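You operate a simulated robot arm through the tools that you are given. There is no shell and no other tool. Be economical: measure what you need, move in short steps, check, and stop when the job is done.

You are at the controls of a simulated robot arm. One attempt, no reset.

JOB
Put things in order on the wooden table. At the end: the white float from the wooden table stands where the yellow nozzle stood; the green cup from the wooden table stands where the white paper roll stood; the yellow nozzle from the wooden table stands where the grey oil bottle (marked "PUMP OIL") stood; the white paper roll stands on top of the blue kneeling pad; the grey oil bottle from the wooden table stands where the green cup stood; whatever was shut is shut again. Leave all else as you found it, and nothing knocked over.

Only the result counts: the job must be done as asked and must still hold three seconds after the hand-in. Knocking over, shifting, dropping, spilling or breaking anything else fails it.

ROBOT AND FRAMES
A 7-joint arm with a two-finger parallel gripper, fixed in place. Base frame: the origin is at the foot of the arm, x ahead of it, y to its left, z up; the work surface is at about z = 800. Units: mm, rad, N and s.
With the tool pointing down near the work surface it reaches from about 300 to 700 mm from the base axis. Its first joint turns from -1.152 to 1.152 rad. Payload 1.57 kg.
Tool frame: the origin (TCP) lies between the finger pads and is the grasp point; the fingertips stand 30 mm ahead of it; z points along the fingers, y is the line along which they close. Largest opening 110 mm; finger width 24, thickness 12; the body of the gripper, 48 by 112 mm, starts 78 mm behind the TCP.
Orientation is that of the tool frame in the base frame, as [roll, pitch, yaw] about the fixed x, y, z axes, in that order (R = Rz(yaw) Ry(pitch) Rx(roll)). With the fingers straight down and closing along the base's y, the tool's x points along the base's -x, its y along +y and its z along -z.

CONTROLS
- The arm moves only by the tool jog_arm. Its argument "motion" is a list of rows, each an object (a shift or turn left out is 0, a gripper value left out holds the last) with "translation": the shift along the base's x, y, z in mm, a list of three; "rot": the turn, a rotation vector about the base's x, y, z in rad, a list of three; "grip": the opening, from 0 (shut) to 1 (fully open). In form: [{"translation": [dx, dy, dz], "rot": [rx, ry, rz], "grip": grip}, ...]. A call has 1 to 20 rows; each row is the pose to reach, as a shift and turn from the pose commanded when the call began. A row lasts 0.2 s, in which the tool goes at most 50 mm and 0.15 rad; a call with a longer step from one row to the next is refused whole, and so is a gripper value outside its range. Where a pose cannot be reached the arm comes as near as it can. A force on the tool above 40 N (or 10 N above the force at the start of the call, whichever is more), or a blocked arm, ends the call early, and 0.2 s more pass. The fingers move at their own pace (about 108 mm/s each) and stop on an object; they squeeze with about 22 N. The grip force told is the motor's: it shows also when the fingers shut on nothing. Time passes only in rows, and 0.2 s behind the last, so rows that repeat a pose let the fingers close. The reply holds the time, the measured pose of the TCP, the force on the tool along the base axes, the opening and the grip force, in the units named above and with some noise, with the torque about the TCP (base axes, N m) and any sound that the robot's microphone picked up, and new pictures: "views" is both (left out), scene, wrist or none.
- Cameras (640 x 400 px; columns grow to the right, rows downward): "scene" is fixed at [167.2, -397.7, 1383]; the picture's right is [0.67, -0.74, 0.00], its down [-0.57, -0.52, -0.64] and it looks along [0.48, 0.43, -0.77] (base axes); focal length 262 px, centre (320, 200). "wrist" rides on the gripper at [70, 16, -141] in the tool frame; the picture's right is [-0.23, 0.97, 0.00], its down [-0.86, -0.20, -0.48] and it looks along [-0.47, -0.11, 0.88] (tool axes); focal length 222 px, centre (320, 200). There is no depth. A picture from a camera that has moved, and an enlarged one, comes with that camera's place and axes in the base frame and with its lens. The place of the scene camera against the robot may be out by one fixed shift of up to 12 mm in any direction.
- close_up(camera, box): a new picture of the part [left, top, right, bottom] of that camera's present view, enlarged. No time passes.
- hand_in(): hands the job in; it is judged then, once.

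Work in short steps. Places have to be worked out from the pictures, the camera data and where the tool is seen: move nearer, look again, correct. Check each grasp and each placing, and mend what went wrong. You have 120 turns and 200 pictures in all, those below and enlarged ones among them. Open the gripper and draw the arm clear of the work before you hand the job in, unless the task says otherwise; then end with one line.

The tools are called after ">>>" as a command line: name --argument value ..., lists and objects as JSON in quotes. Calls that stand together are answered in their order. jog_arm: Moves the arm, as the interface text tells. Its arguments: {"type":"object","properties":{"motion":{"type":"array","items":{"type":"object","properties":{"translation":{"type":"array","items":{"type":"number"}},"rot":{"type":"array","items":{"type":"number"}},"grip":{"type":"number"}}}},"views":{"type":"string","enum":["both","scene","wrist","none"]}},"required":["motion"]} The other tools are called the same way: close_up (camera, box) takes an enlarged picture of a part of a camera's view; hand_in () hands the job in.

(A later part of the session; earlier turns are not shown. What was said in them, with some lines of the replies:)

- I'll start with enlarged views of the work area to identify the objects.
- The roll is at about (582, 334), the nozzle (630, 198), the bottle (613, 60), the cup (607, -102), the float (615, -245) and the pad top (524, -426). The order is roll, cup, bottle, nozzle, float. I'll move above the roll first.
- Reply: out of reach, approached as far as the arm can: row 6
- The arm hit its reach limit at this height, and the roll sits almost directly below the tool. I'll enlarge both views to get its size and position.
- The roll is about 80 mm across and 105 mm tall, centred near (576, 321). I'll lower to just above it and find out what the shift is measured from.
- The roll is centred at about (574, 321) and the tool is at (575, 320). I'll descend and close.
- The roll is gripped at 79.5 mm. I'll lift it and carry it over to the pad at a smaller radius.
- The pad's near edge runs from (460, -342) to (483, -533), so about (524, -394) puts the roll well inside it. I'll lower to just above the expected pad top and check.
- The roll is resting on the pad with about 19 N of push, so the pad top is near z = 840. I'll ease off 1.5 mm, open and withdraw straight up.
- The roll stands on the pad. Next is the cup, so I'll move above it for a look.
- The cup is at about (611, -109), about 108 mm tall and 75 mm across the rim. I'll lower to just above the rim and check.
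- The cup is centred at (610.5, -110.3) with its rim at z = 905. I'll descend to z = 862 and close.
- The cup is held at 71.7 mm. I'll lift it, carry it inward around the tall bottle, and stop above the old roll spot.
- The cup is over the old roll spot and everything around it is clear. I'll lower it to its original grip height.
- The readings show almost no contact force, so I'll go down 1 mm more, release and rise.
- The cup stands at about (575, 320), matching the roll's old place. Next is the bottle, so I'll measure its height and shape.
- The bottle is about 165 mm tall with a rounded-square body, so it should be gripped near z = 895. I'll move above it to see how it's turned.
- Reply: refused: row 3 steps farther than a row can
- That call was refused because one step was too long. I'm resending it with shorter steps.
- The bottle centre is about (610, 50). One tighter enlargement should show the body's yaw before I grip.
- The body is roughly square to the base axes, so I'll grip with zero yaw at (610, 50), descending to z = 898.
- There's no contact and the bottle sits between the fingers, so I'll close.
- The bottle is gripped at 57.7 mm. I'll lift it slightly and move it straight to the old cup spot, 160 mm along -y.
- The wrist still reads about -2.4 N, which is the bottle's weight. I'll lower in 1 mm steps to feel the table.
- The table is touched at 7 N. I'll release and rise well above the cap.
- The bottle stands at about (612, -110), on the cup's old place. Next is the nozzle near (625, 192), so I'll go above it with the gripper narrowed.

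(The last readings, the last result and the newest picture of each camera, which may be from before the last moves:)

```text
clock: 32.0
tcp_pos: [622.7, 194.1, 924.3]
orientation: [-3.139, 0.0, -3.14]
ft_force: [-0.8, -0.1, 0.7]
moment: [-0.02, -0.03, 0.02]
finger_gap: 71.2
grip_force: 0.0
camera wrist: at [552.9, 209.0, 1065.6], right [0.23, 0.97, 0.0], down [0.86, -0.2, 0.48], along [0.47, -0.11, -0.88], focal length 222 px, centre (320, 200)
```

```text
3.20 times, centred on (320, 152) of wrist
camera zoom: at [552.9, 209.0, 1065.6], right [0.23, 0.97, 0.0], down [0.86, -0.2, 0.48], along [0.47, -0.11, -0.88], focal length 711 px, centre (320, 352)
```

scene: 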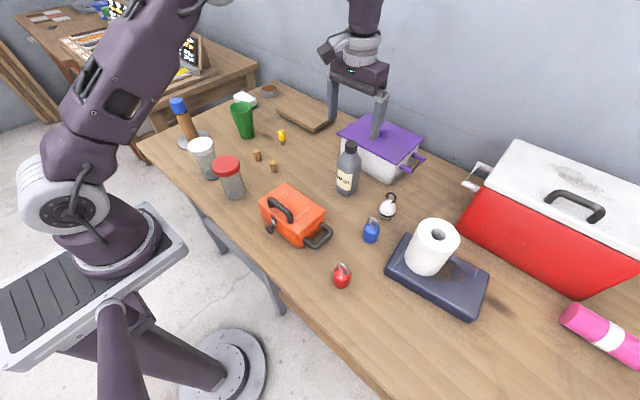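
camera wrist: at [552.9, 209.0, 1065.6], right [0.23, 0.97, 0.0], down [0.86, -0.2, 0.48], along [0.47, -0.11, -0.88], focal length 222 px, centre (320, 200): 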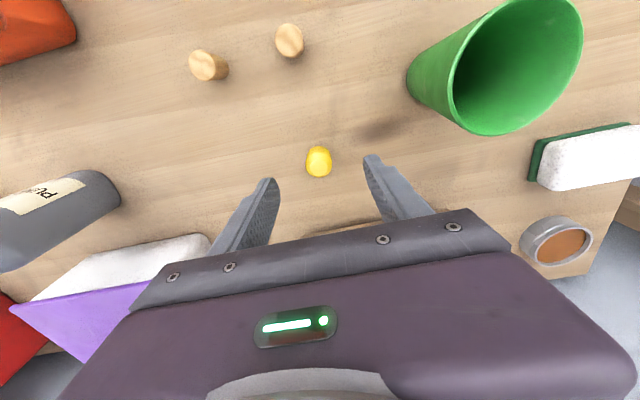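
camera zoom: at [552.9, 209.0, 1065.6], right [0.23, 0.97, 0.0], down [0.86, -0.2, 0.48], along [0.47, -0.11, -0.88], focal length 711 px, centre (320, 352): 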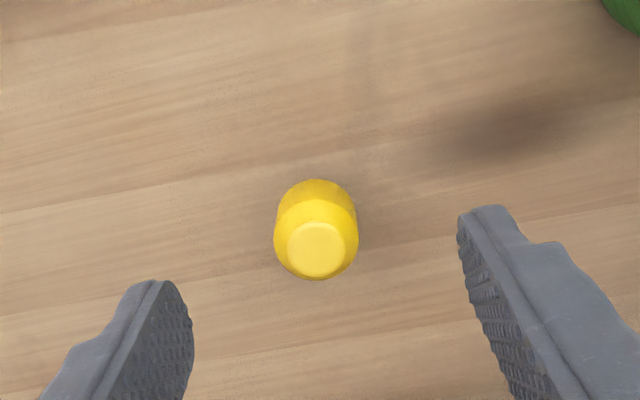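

The nozzle is at about (630, 190) with its top near z = 852. I'll lower part way and check once more.

>>> jog_arm --motion '[{"translation": [4, -1, -20]}, {"translation": [7, -2, -38]}, {"translation": [7, -2, -38]}]' --views "none"

>>> close_up --camera "wrist" --box '[220, 90, 420, 215]'

>>> close_up --camera "scene" --box '[255, 110, 315, 160]'

```text
clock: 32.8
tcp_pos: [630.5, 192.1, 887.0]
orientation: [-3.141, 0.002, -3.14]
ft_force: [0.1, 0.1, -0.4]
moment: [-0.03, 0.02, -0.03]
finger_gap: 71.5
grip_force: 0.1
```

```text
3.20 times, centred on (320, 152) of wrist
camera zoom: at [560.4, 207.7, 1028.3], right [0.23, 0.97, 0.0], down [0.86, -0.2, 0.48], along [0.47, -0.11, -0.88], focal length 711 px, centre (320, 352)
```

zoom: 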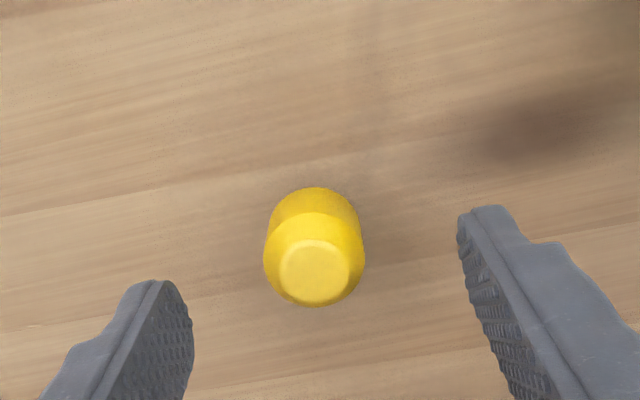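

```text
8.00 times, centred on (285, 135) of scene
camera zoom: at [167.2, -397.7, 1383.0], right [0.67, -0.74, 0.0], down [-0.57, -0.52, -0.64], along [0.48, 0.43, -0.77], focal length 2099 px, centre (600, 720)
```

zoom: 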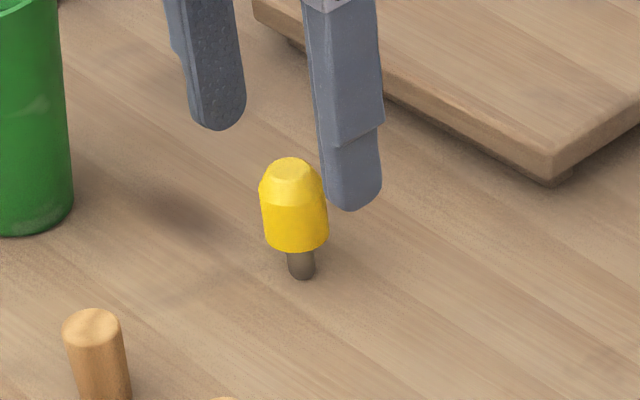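

The nozzle is confirmed at (630, 190), and the fingers straddle it. I'll descend to z = 834 and close on the yellow body.

>>> jog_arm --motion '[{"translation": [0, 0, -30]}, {"translation": [0, 0, -48]}, {"translation": [0, 0, -53]}, {"translation": [0, 0, -53]}, {"translation": [0, 0, -53], "grip": 0.1}, {"translation": [0, 0, -53], "grip": 0.1}, {"translation": [0, 0, -53], "grip": 0.1}]'

>>> close_up --camera "scene" --box '[255, 110, 315, 160]'

```text
clock: 34.4
tcp_pos: [630.3, 190.7, 833.5]
orientation: [-3.141, 0.001, -3.141]
ft_force: [-0.1, 0.4, 0.7]
moment: [0.02, 0.0, 0.05]
finger_gap: 26.6
grip_force: 22.0
camera wrist: at [560.2, 206.6, 975.5], right [0.23, 0.97, 0.0], down [0.86, -0.2, 0.48], along [0.47, -0.11, -0.88], focal length 222 px, centre (320, 200)
```

scene: 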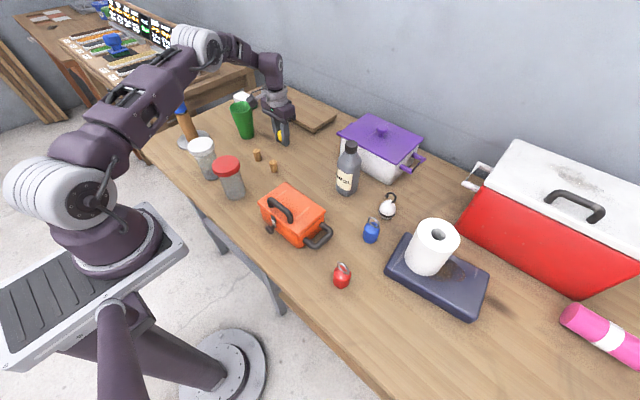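
wrist: 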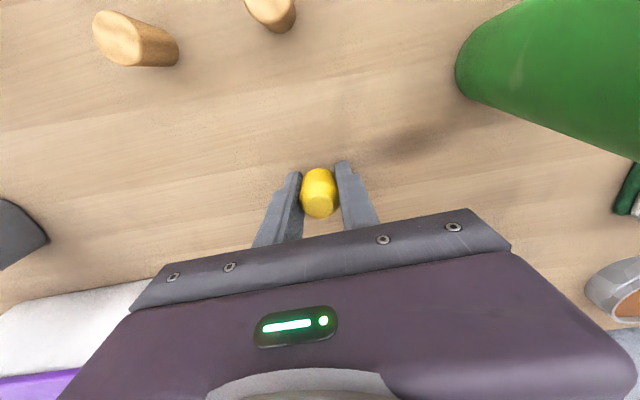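

```text
8.00 times, centred on (285, 135) of scene
camera zoom: at [167.2, -397.7, 1383.0], right [0.67, -0.74, 0.0], down [-0.57, -0.52, -0.64], along [0.48, 0.43, -0.77], focal length 2099 px, centre (600, 720)
```

zoom: 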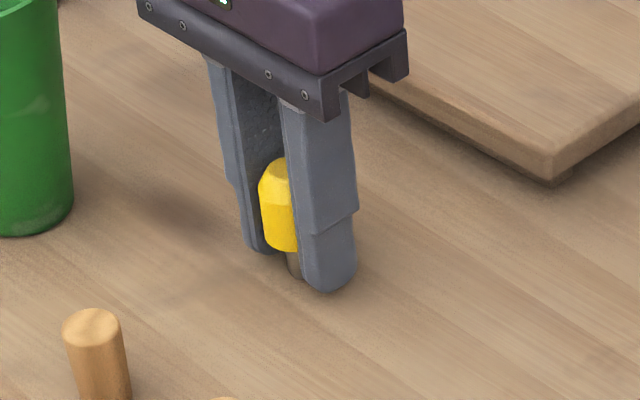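

The nozzle is gripped at 26.6 mm. I'll lift it and move it by (-20.5, -140) to the old bottle spot, stopping just above the table.

>>> jog_arm --motion '[{"translation": [0, 0, 20]}, {"translation": [-5, -25, 40]}, {"translation": [-12, -70, 40]}, {"translation": [-18, -115, 40]}, {"translation": [-20.5, -140.3, 30]}, {"translation": [-20.5, -140.3, 10]}, {"translation": [-20.5, -140.3, 3]}, {"translation": [-20.5, -140.3, 1]}, {"translation": [-20.5, -140.3, 1]}]'

>>> close_up --camera "scene" --box '[270, 125, 350, 185]'

```text
clock: 36.4
tcp_pos: [608.3, 49.1, 836.3]
orientation: [-3.141, 0.0, 3.14]
ft_force: [-0.2, 0.1, -0.6]
moment: [0.0, -0.02, -0.01]
finger_gap: 26.8
grip_force: 21.8
camera wrist: at [538.4, 66.0, 976.3], right [0.23, 0.97, 0.0], down [0.86, -0.2, 0.48], along [0.47, -0.11, -0.88], focal length 222 px, centre (320, 200)
```

scene: 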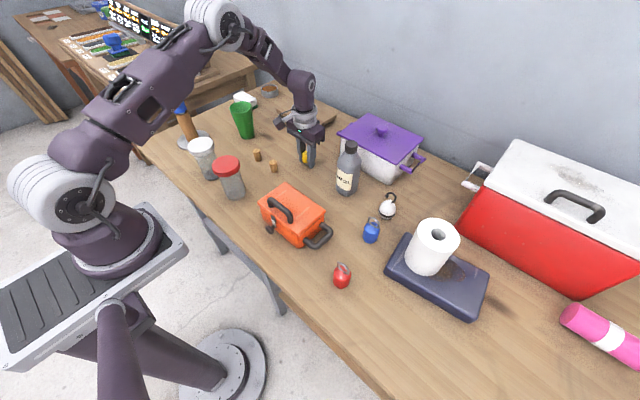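
wrist: 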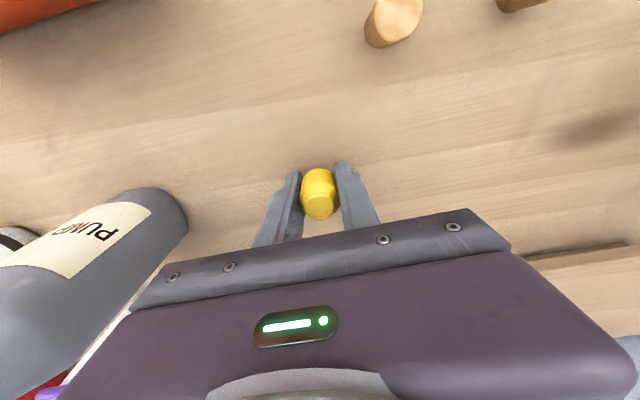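

```text
6.67 times, centred on (310, 155) of scene
camera zoom: at [167.2, -397.7, 1383.0], right [0.67, -0.74, 0.0], down [-0.57, -0.52, -0.64], along [0.48, 0.43, -0.77], focal length 1750 px, centre (387, 500)
```

zoom: 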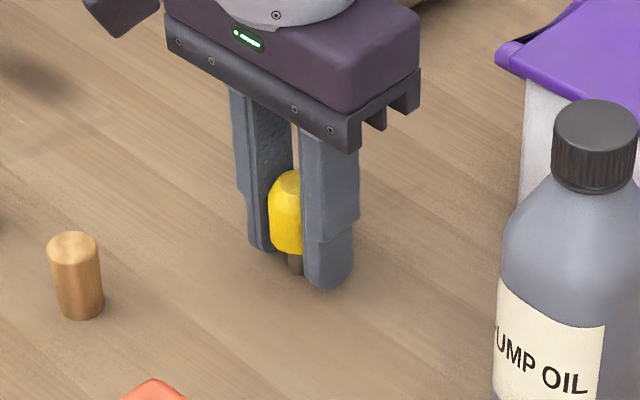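

The nozzle is upright just above the old bottle spot. I'll lower it gently to feel the table.

>>> jog_arm --motion '[{"translation": [0, 0, -1]}, {"translation": [0, 0, -1.5]}, {"translation": [0, 0, -1.5]}]' --views "none"

```text
clock: 37.2
tcp_pos: [609.3, 50.7, 834.1]
orientation: [-3.141, -0.001, -3.141]
ft_force: [-1.1, -0.2, 2.8]
moment: [0.0, 0.04, 0.02]
finger_gap: 26.4
grip_force: 22.2
```

There's light contact at 2.8 N. I'll open gradually, let it settle and rise.

>>> jog_arm --motion '[{"translation": [0, 0, -1.5], "grip": 0.27}, {"translation": [0, 0, -1.5], "grip": 0.32}, {"translation": [0, 0, -1.5], "grip": 0.5}, {"translation": [0, 0, -1.5], "grip": 0.65}, {"translation": [0, 0, -1.5], "grip": 0.65}, {"translation": [0, 0, 30]}, {"translation": [0, 0, 70]}, {"translation": [0, 0, 90]}, {"translation": [0, 0, 90]}]'

>>> close_up --camera "wrist" --box '[220, 90, 420, 215]'

>>> close_up --camera "scene" --box '[270, 125, 350, 185]'

```text
clock: 39.2
tcp_pos: [609.4, 48.4, 925.8]
orientation: [3.141, -0.002, -3.141]
ft_force: [-0.5, 0.5, -0.1]
moment: [0.02, -0.02, 0.0]
finger_gap: 71.7
grip_force: 0.2
camera wrist: at [539.5, 64.9, 1066.5], right [0.23, 0.97, 0.0], down [0.86, -0.2, 0.48], along [0.47, -0.11, -0.88], focal length 222 px, centre (320, 200)
```

scene: 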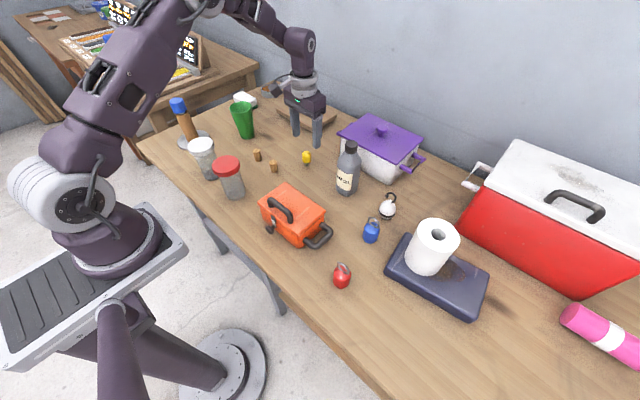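
wrist: 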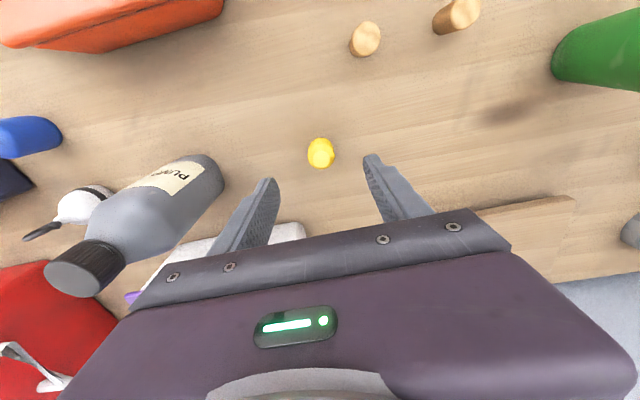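

```text
3.20 times, centred on (320, 152) of wrist
camera zoom: at [539.5, 64.9, 1066.5], right [0.23, 0.97, 0.0], down [0.86, -0.2, 0.48], along [0.47, -0.11, -0.88], focal length 711 px, centre (320, 352)
```

zoom: 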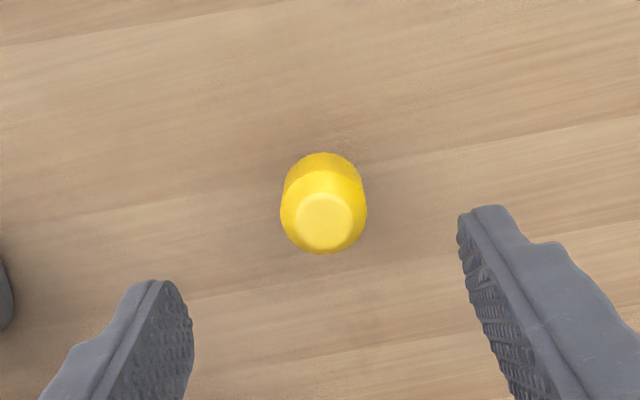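

```text
6.67 times, centred on (310, 155) of scene
camera zoom: at [167.2, -397.7, 1383.0], right [0.67, -0.74, 0.0], down [-0.57, -0.52, -0.64], along [0.48, 0.43, -0.77], focal length 1750 px, centre (387, 500)
```

zoom: 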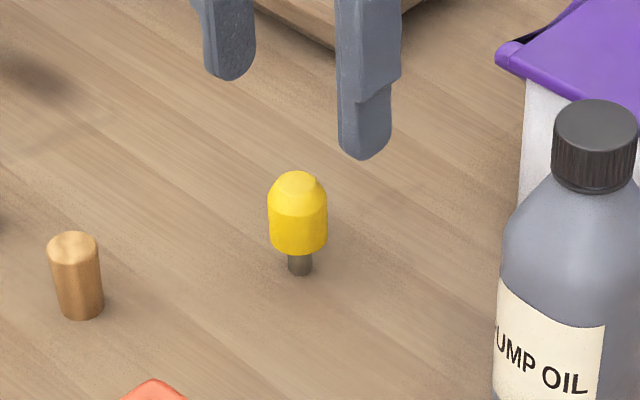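

The nozzle stands at (608.5, 49.6), matching the bottle's old place. Now I'll rise over the bottle and go above the float near (610, -253).

>>> jog_arm --motion '[{"translation": [0, 0, 45]}, {"translation": [0, -5, 90]}, {"translation": [0, -35, 119]}, {"translation": [0, -83, 119]}, {"translation": [0, -131, 119]}, {"translation": [0, -179, 119]}, {"translation": [0, -227, 119]}, {"translation": [-3, -270, 110]}, {"translation": [-5, -300, 75]}, {"translation": [-5, -302, 35]}, {"translation": [-5, -302, 35]}]'

>>> close_up --camera "wrist" --box '[220, 90, 420, 215]'

>>> close_up --camera "scene" --box '[355, 175, 425, 230]'

```text
clock: 41.6
tcp_pos: [603.9, -253.2, 959.9]
orientation: [3.141, -0.001, 3.142]
ft_force: [0.3, 0.0, 0.2]
moment: [-0.01, 0.0, 0.01]
finger_gap: 71.6
grip_force: 0.0
camera wrist: at [534.0, -237.0, 1100.6], right [0.23, 0.97, 0.0], down [0.86, -0.2, 0.48], along [0.47, -0.11, -0.88], focal length 222 px, centre (320, 200)
```

scene: 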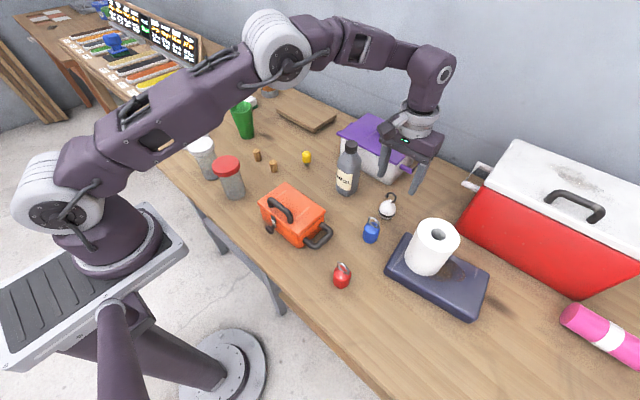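
wrist: 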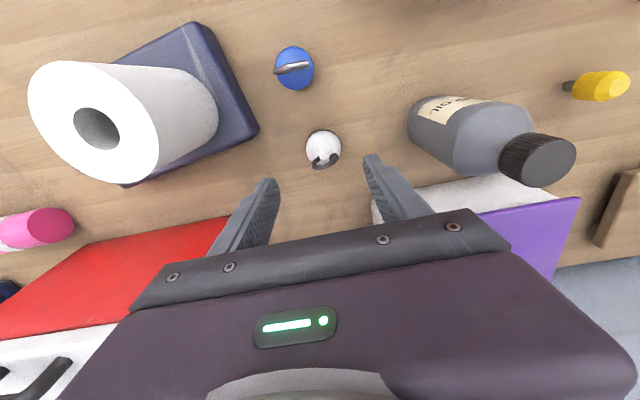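

```text
3.20 times, centred on (320, 152) of wrist
camera zoom: at [534.0, -237.0, 1100.6], right [0.23, 0.97, 0.0], down [0.86, -0.2, 0.48], along [0.47, -0.11, -0.88], focal length 711 px, centre (320, 352)
```

zoom: 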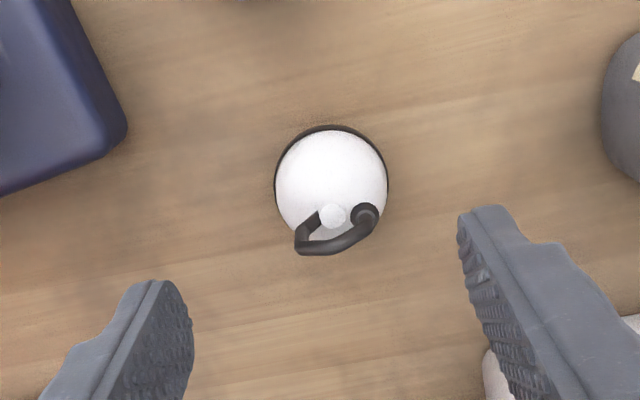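

```text
7.27 times, centred on (390, 202) of scene
camera zoom: at [167.2, -397.7, 1383.0], right [0.67, -0.74, 0.0], down [-0.57, -0.52, -0.64], along [0.48, 0.43, -0.77], focal length 1909 px, centre (-189, 182)
```

zoom: 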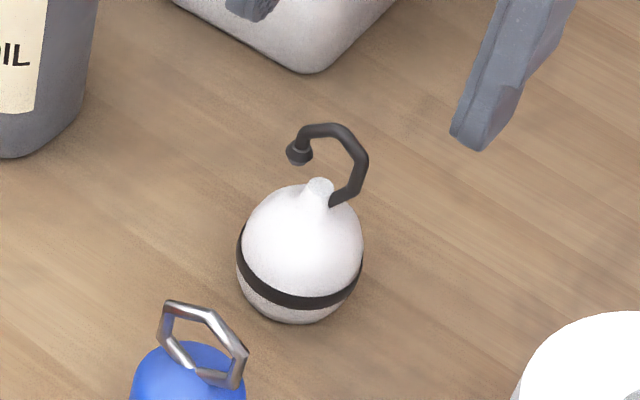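

The float ball is about 45 mm across at (608, -250), with its hook top near z = 890. I'll lower partly and recheck the centring.

>>> jog_arm --motion '[{"translation": [2, 1, -25]}, {"translation": [4, 2.3, -45]}, {"translation": [4, 2.3, -45]}]' --views "none"

>>> close_up --camera "wrist" --box '[220, 90, 420, 215]'

```text
clock: 42.4
tcp_pos: [608.6, -249.9, 914.3]
orientation: [-3.141, 0.0, 3.141]
ft_force: [-1.2, -0.5, -0.6]
moment: [0.02, 0.0, -0.01]
finger_gap: 71.6
grip_force: 0.1
```

```text
3.20 times, centred on (320, 152) of wrist
camera zoom: at [537.9, -233.6, 1055.6], right [0.23, 0.97, 0.0], down [0.86, -0.2, 0.48], along [0.47, -0.11, -0.88], focal length 711 px, centre (320, 352)
```

zoom: 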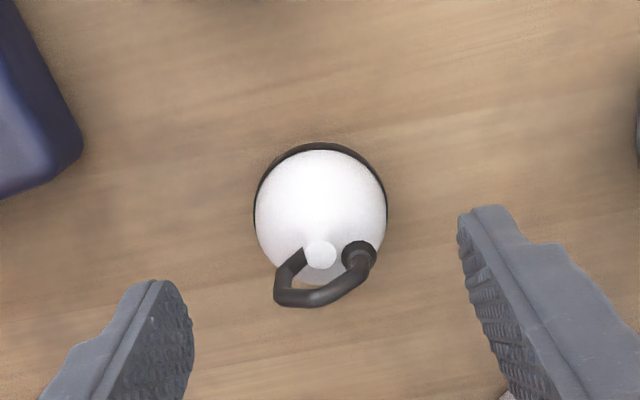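

The ball is centred at (609, -250). I'll descend to z = 833 and close.

>>> jog_arm --motion '[{"translation": [1, 0, -40]}, {"translation": [1, 0, -70]}, {"translation": [1, 0, -82]}, {"translation": [1, 0, -82]}, {"translation": [1, 0, -82], "grip": 0.25}, {"translation": [1, 0, -82], "grip": 0.25}, {"translation": [1, 0, -82], "grip": 0.25}]'

>>> close_up --camera "scene" --box '[355, 175, 425, 230]'

```text
clock: 44.0
tcp_pos: [607.9, -248.9, 832.3]
orientation: [-3.14, -0.001, 3.141]
ft_force: [0.3, -0.3, 0.1]
moment: [-0.01, 0.01, -0.01]
finger_gap: 39.9
grip_force: 21.8
camera wrist: at [538.0, -232.1, 973.2], right [0.23, 0.97, 0.0], down [0.86, -0.2, 0.48], along [0.47, -0.11, -0.88], focal length 222 px, centre (320, 200)
```

scene: 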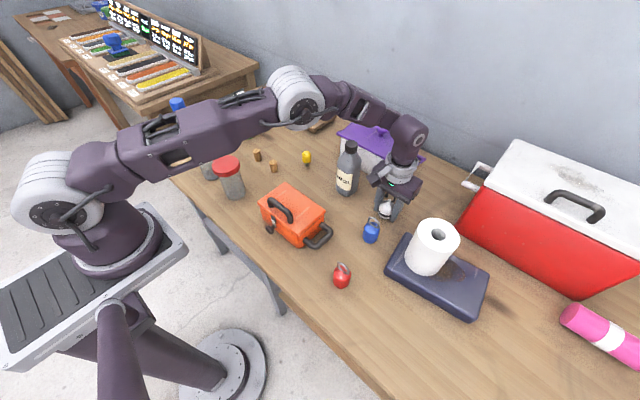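
wrist: 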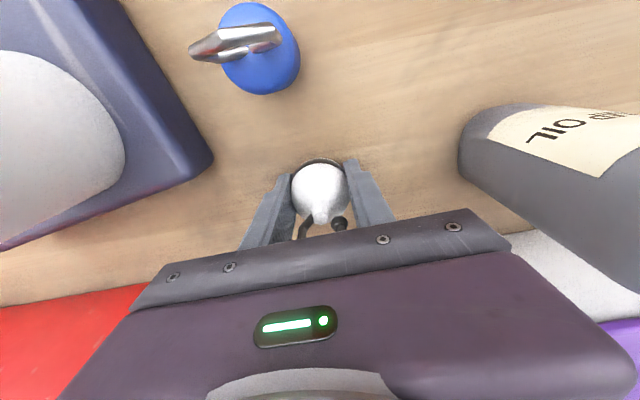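

```text
7.27 times, centred on (390, 202) of scene
camera zoom: at [167.2, -397.7, 1383.0], right [0.67, -0.74, 0.0], down [-0.57, -0.52, -0.64], along [0.48, 0.43, -0.77], focal length 1909 px, centre (-189, 182)
```

zoom: 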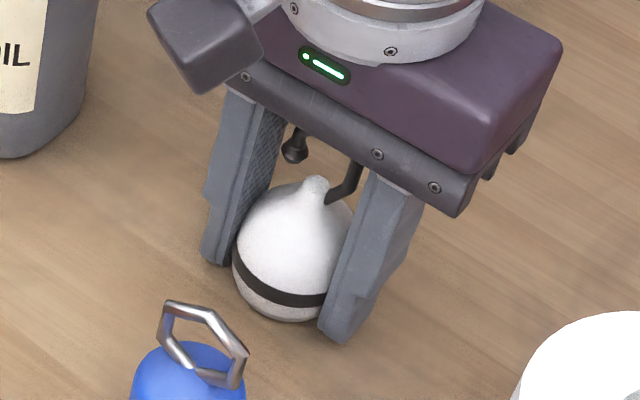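

The fingers closed to 39.9 mm on the ball. I'll test-lift 30 mm and check the grip before travelling.

>>> jog_arm --motion '[{"translation": [0, 0, 10]}, {"translation": [0, 0, 30]}, {"translation": [0, 0, 30]}]' --views "none"

>>> close_up --camera "scene" --box '[355, 165, 425, 230]'

```text
clock: 44.8
tcp_pos: [608.1, -248.3, 862.6]
orientation: [-3.141, -0.001, 3.141]
ft_force: [0.1, -0.2, 0.3]
moment: [0.01, 0.03, 0.01]
finger_gap: 40.0
grip_force: 22.9
```

```text
6.15 times, centred on (390, 198) of scene
camera zoom: at [167.2, -397.7, 1383.0], right [0.67, -0.74, 0.0], down [-0.57, -0.52, -0.64], along [0.48, 0.43, -0.77], focal length 1615 px, centre (-111, 215)
```

zoom: 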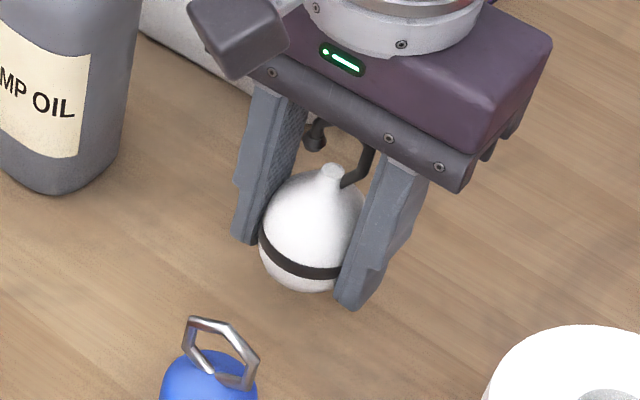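

The float is held firmly. I'll carry it inward around the bottle to above the old nozzle place, stopping a few millimetres up.

>>> jog_arm --motion '[{"translation": [0, 0, 40]}, {"translation": [-25, 5, 75]}, {"translation": [-62, 25, 95]}, {"translation": [-80, 68, 97]}, {"translation": [-80, 115, 97]}, {"translation": [-80, 162, 97]}, {"translation": [-80, 209, 97]}, {"translation": [-80, 256, 97]}, {"translation": [-75, 303, 97]}, {"translation": [-48, 342, 90]}, {"translation": [-20, 380, 85]}, {"translation": [5, 415, 65]}, {"translation": [21, 440.3, 30]}, {"translation": [21, 440.3, -5]}, {"translation": [21, 440.3, -22]}, {"translation": [21, 440.3, -22]}]'

>>> close_up --camera "scene" --box '[245, 100, 325, 165]'

```text
clock: 48.2
tcp_pos: [628.4, 191.3, 840.4]
orientation: [3.14, 0.0, 3.141]
ft_force: [0.1, 0.3, -0.7]
moment: [-0.02, 0.04, -0.02]
finger_gap: 40.2
grip_force: 21.7
camera wrist: at [559.0, 207.0, 981.2], right [0.23, 0.97, 0.0], down [0.86, -0.2, 0.48], along [0.47, -0.11, -0.88], focal length 222 px, centre (320, 200)
```

scene: 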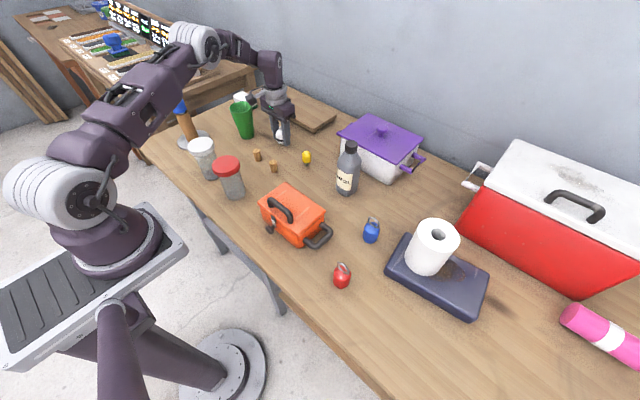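
wrist: 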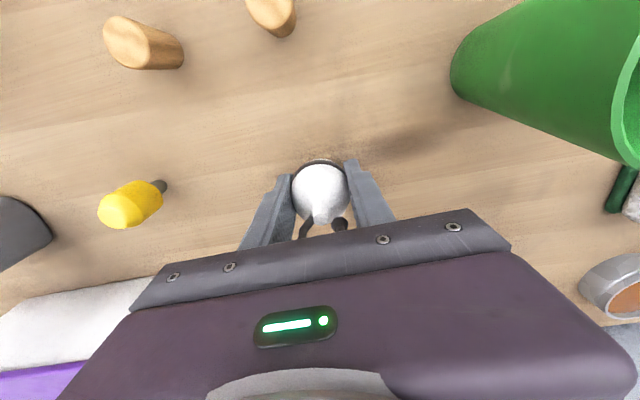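

```text
6.15 times, centred on (285, 132) of scene
camera zoom: at [167.2, -397.7, 1383.0], right [0.67, -0.74, 0.0], down [-0.57, -0.52, -0.64], along [0.48, 0.43, -0.77], focal length 1615 px, centre (535, 615)
```

zoom: 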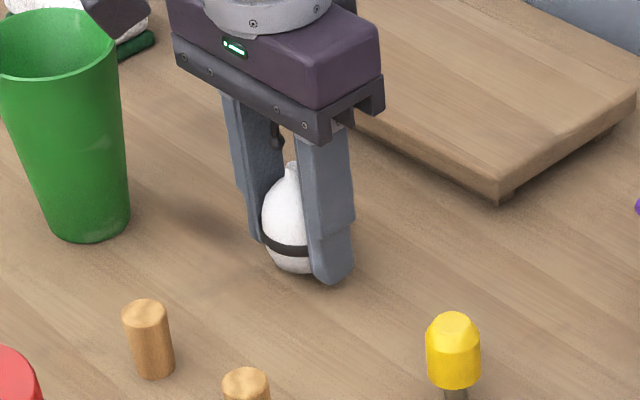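

The float is over the old nozzle place, about 8 mm up. I'll lower it until it touches.

>>> jog_arm --motion '[{"translation": [0, 0, -4]}, {"translation": [0, 0, -7]}, {"translation": [0, 0, -8]}, {"translation": [0, 0, -8.5]}, {"translation": [0, 0, -8.5]}]' --views "none"

```text
clock: 49.4
tcp_pos: [629.6, 189.9, 832.2]
orientation: [3.14, 0.0, -3.139]
ft_force: [-2.1, 1.5, 6.7]
moment: [0.01, 0.02, 0.02]
finger_gap: 40.0
grip_force: 22.0
```

It's touching at 6.7 N. I'll open gradually, then rise and look.

>>> jog_arm --motion '[{"translation": [0, 0, -8], "grip": 0.38}, {"translation": [0, 0, -8], "grip": 0.42}, {"translation": [0, 0, -8], "grip": 0.55}, {"translation": [0, 0, -8], "grip": 0.7}, {"translation": [0, 0, -8], "grip": 0.7}, {"translation": [0, 0, 30]}, {"translation": [0, 0, 65]}, {"translation": [0, 0, 85]}, {"translation": [0, 0, 85]}]'

>>> close_up --camera "wrist" --box '[220, 90, 420, 215]'

>>> close_up --camera "scene" --box '[245, 100, 325, 165]'

```text
clock: 49.8
tcp_pos: [630.2, 189.9, 829.8]
orientation: [3.141, 0.001, 3.141]
ft_force: [-6.2, -1.0, 12.8]
moment: [0.3, 0.3, 0.22]
finger_gap: 41.4
grip_force: 0.0
stopped in row 1: the force on the tool passed its limit at 54 N (the readings are from after the stop); the commanded pose is now the measured one
camera wrist: at [559.6, 205.8, 971.1], right [0.23, 0.97, 0.0], down [0.85, -0.2, 0.48], along [0.47, -0.11, -0.88], focal length 222 px, centre (320, 200)
```

scene: 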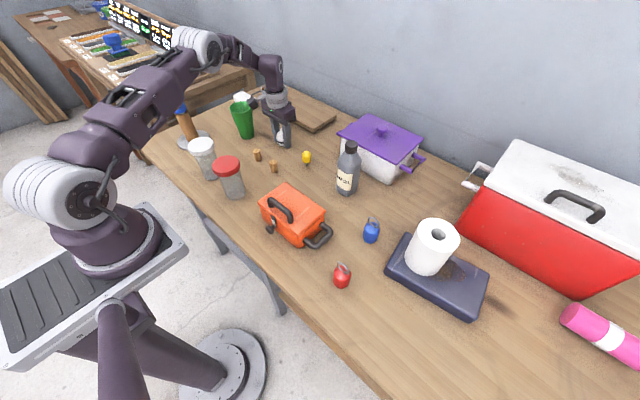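
wrist: 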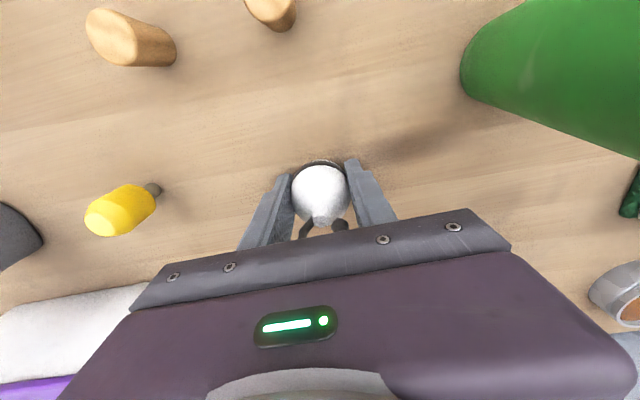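

```text
3.20 times, centred on (320, 152) of wrist
camera zoom: at [559.6, 205.8, 971.1], right [0.23, 0.97, 0.0], down [0.85, -0.2, 0.48], along [0.47, -0.11, -0.88], focal length 711 px, centre (320, 352)
```

zoom: 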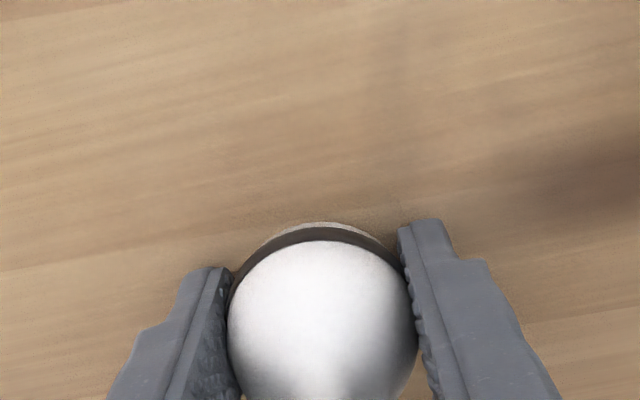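

```text
6.15 times, centred on (285, 132) of scene
camera zoom: at [166.8, -397.8, 1383.0], right [0.67, -0.74, 0.0], down [-0.57, -0.52, -0.64], along [0.48, 0.43, -0.77], focal length 1615 px, centre (535, 615)
```

zoom: 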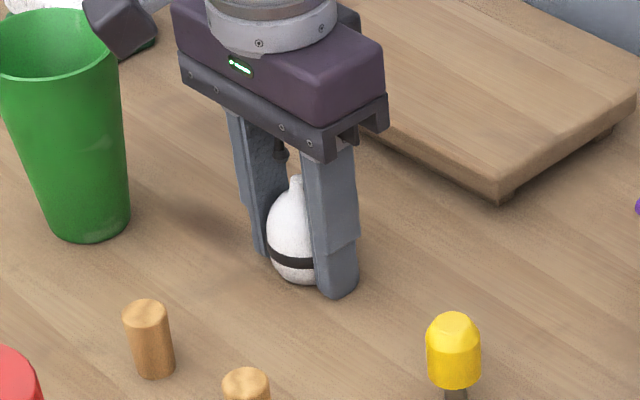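

That was my mistake: the -8 shift was measured from the new start, so it pushed the fingertips down. The float still looks upright. I'll raise 3 mm to the proper height, then finish opening.

>>> jog_arm --motion '[{"translation": [0, 0, 3]}, {"translation": [0, 0, 3], "grip": 0.45}, {"translation": [0, 0, 3], "grip": 0.6}, {"translation": [0, 0, 3], "grip": 0.7}, {"translation": [0, 0, 3], "grip": 0.7}]'

>>> close_up --camera "scene" --box '[245, 100, 325, 165]'

```text
clock: 51.0
tcp_pos: [629.9, 189.5, 832.4]
orientation: [3.141, 0.003, 3.141]
ft_force: [-0.6, 0.0, 0.2]
moment: [-0.01, 0.0, 0.01]
finger_gap: 77.0
grip_force: 0.0
camera wrist: at [559.7, 205.5, 973.2], right [0.23, 0.97, 0.0], down [0.85, -0.2, 0.48], along [0.47, -0.11, -0.88], focal length 222 px, centre (320, 200)
```

scene: 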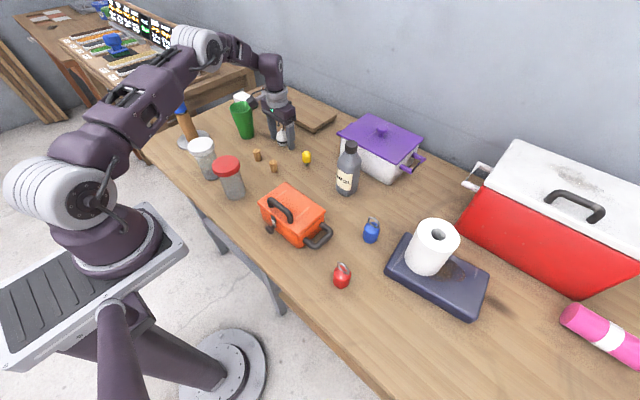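
wrist: 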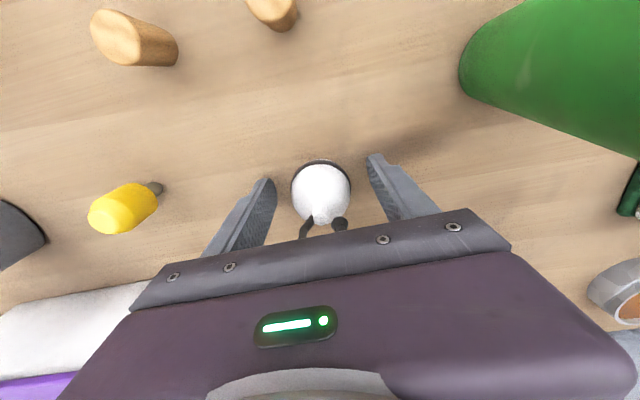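

```text
6.15 times, centred on (285, 132) of scene
camera zoom: at [167.2, -397.7, 1383.0], right [0.67, -0.74, 0.0], down [-0.57, -0.52, -0.64], along [0.48, 0.43, -0.77], focal length 1615 px, centre (535, 615)
```

zoom: 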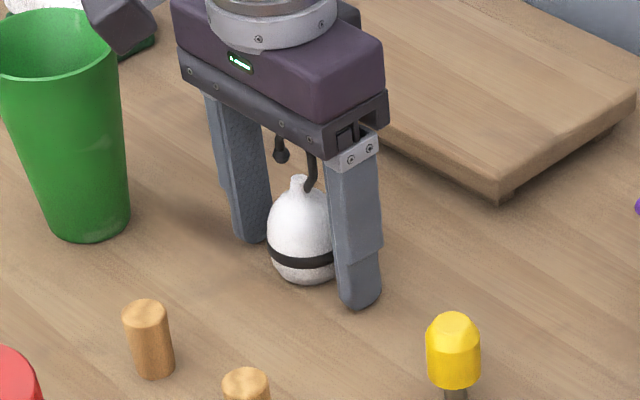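

The float stands upright and free. I'll rise straight up and then retract toward the base.

>>> jog_arm --motion '[{"translation": [0, 0, 35]}, {"translation": [0, 0, 75]}, {"translation": [0, 0, 110]}, {"translation": [-30, -20, 140]}, {"translation": [-70, -40, 160]}, {"translation": [-110, -55, 180]}, {"translation": [-110, -55, 180]}]'

>>> close_up --camera "wrist" --box '[220, 90, 480, 250]'

>>> close_up --camera "scene" --box '[220, 85, 380, 200]'

```text
clock: 52.6
tcp_pos: [520.7, 137.0, 1010.3]
orientation: [3.141, 0.003, -3.14]
ft_force: [0.0, -0.2, -0.3]
moment: [0.02, 0.0, 0.05]
finger_gap: 76.9
grip_force: 0.2
camera wrist: at [450.2, 151.9, 1151.0], right [0.23, 0.97, 0.0], down [0.85, -0.2, 0.48], along [0.47, -0.11, -0.88], focal length 222 px, centre (320, 200)
```

scene: 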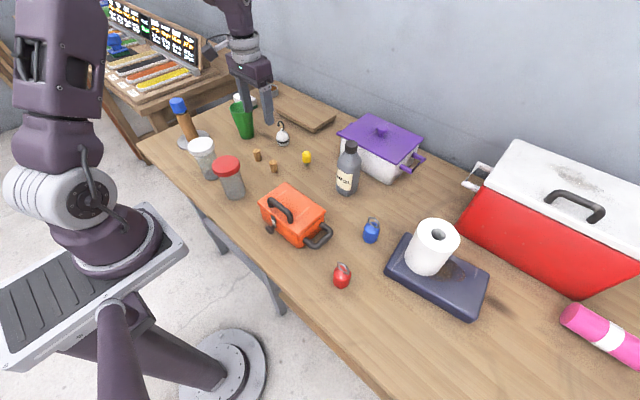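
wrist: 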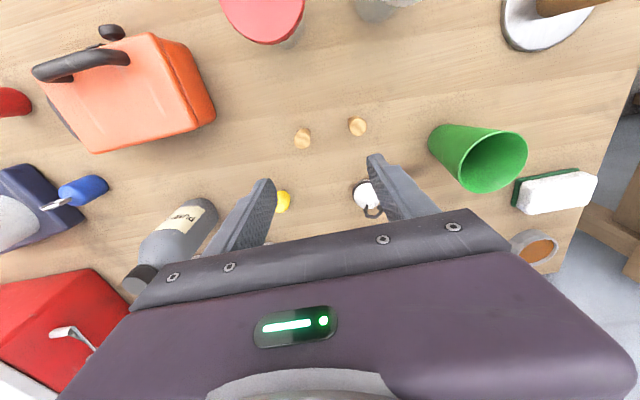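

```text
2.46 times, centred on (350, 170) of wrist
camera zoom: at [450.2, 151.9, 1151.0], right [0.23, 0.97, 0.0], down [0.85, -0.2, 0.48], along [0.47, -0.11, -0.88], focal length 547 px, centre (246, 274)
```

zoom: 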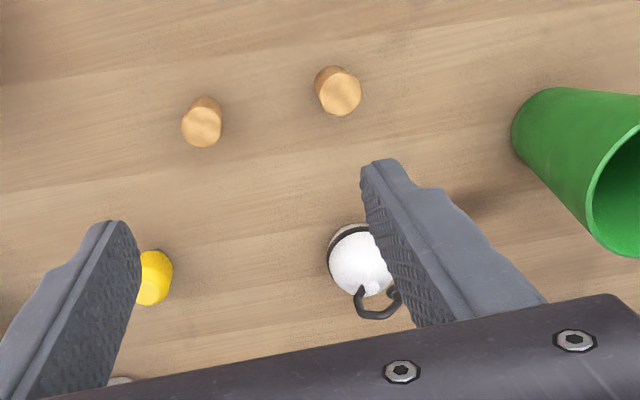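

```text
3.48 times, centred on (300, 142) of scene
camera zoom: at [167.2, -397.7, 1383.0], right [0.67, -0.74, 0.0], down [-0.57, -0.52, -0.64], along [0.48, 0.43, -0.77], focal length 913 px, centre (390, 400)
```

zoom: 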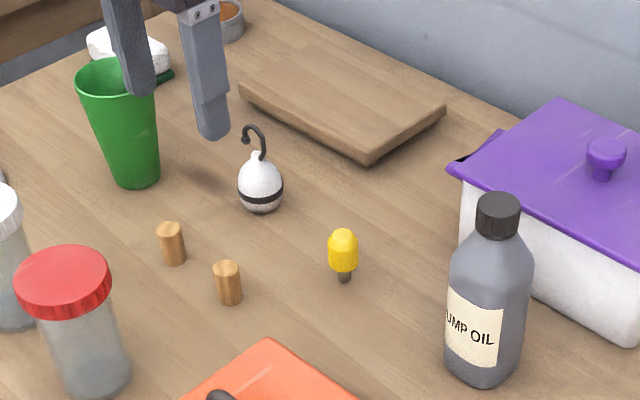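

All five objects stand in their places, nothing else has shifted, and the arm is clear with the gripper open, so I'm handing in.

>>> hand_in

```text
The job is handed in.
```

I moved all five objects to where you asked and handed the job in. In the last pictures everything is upright and nothing else has shifted. I didn't open anything, so there was nothing to shut again.
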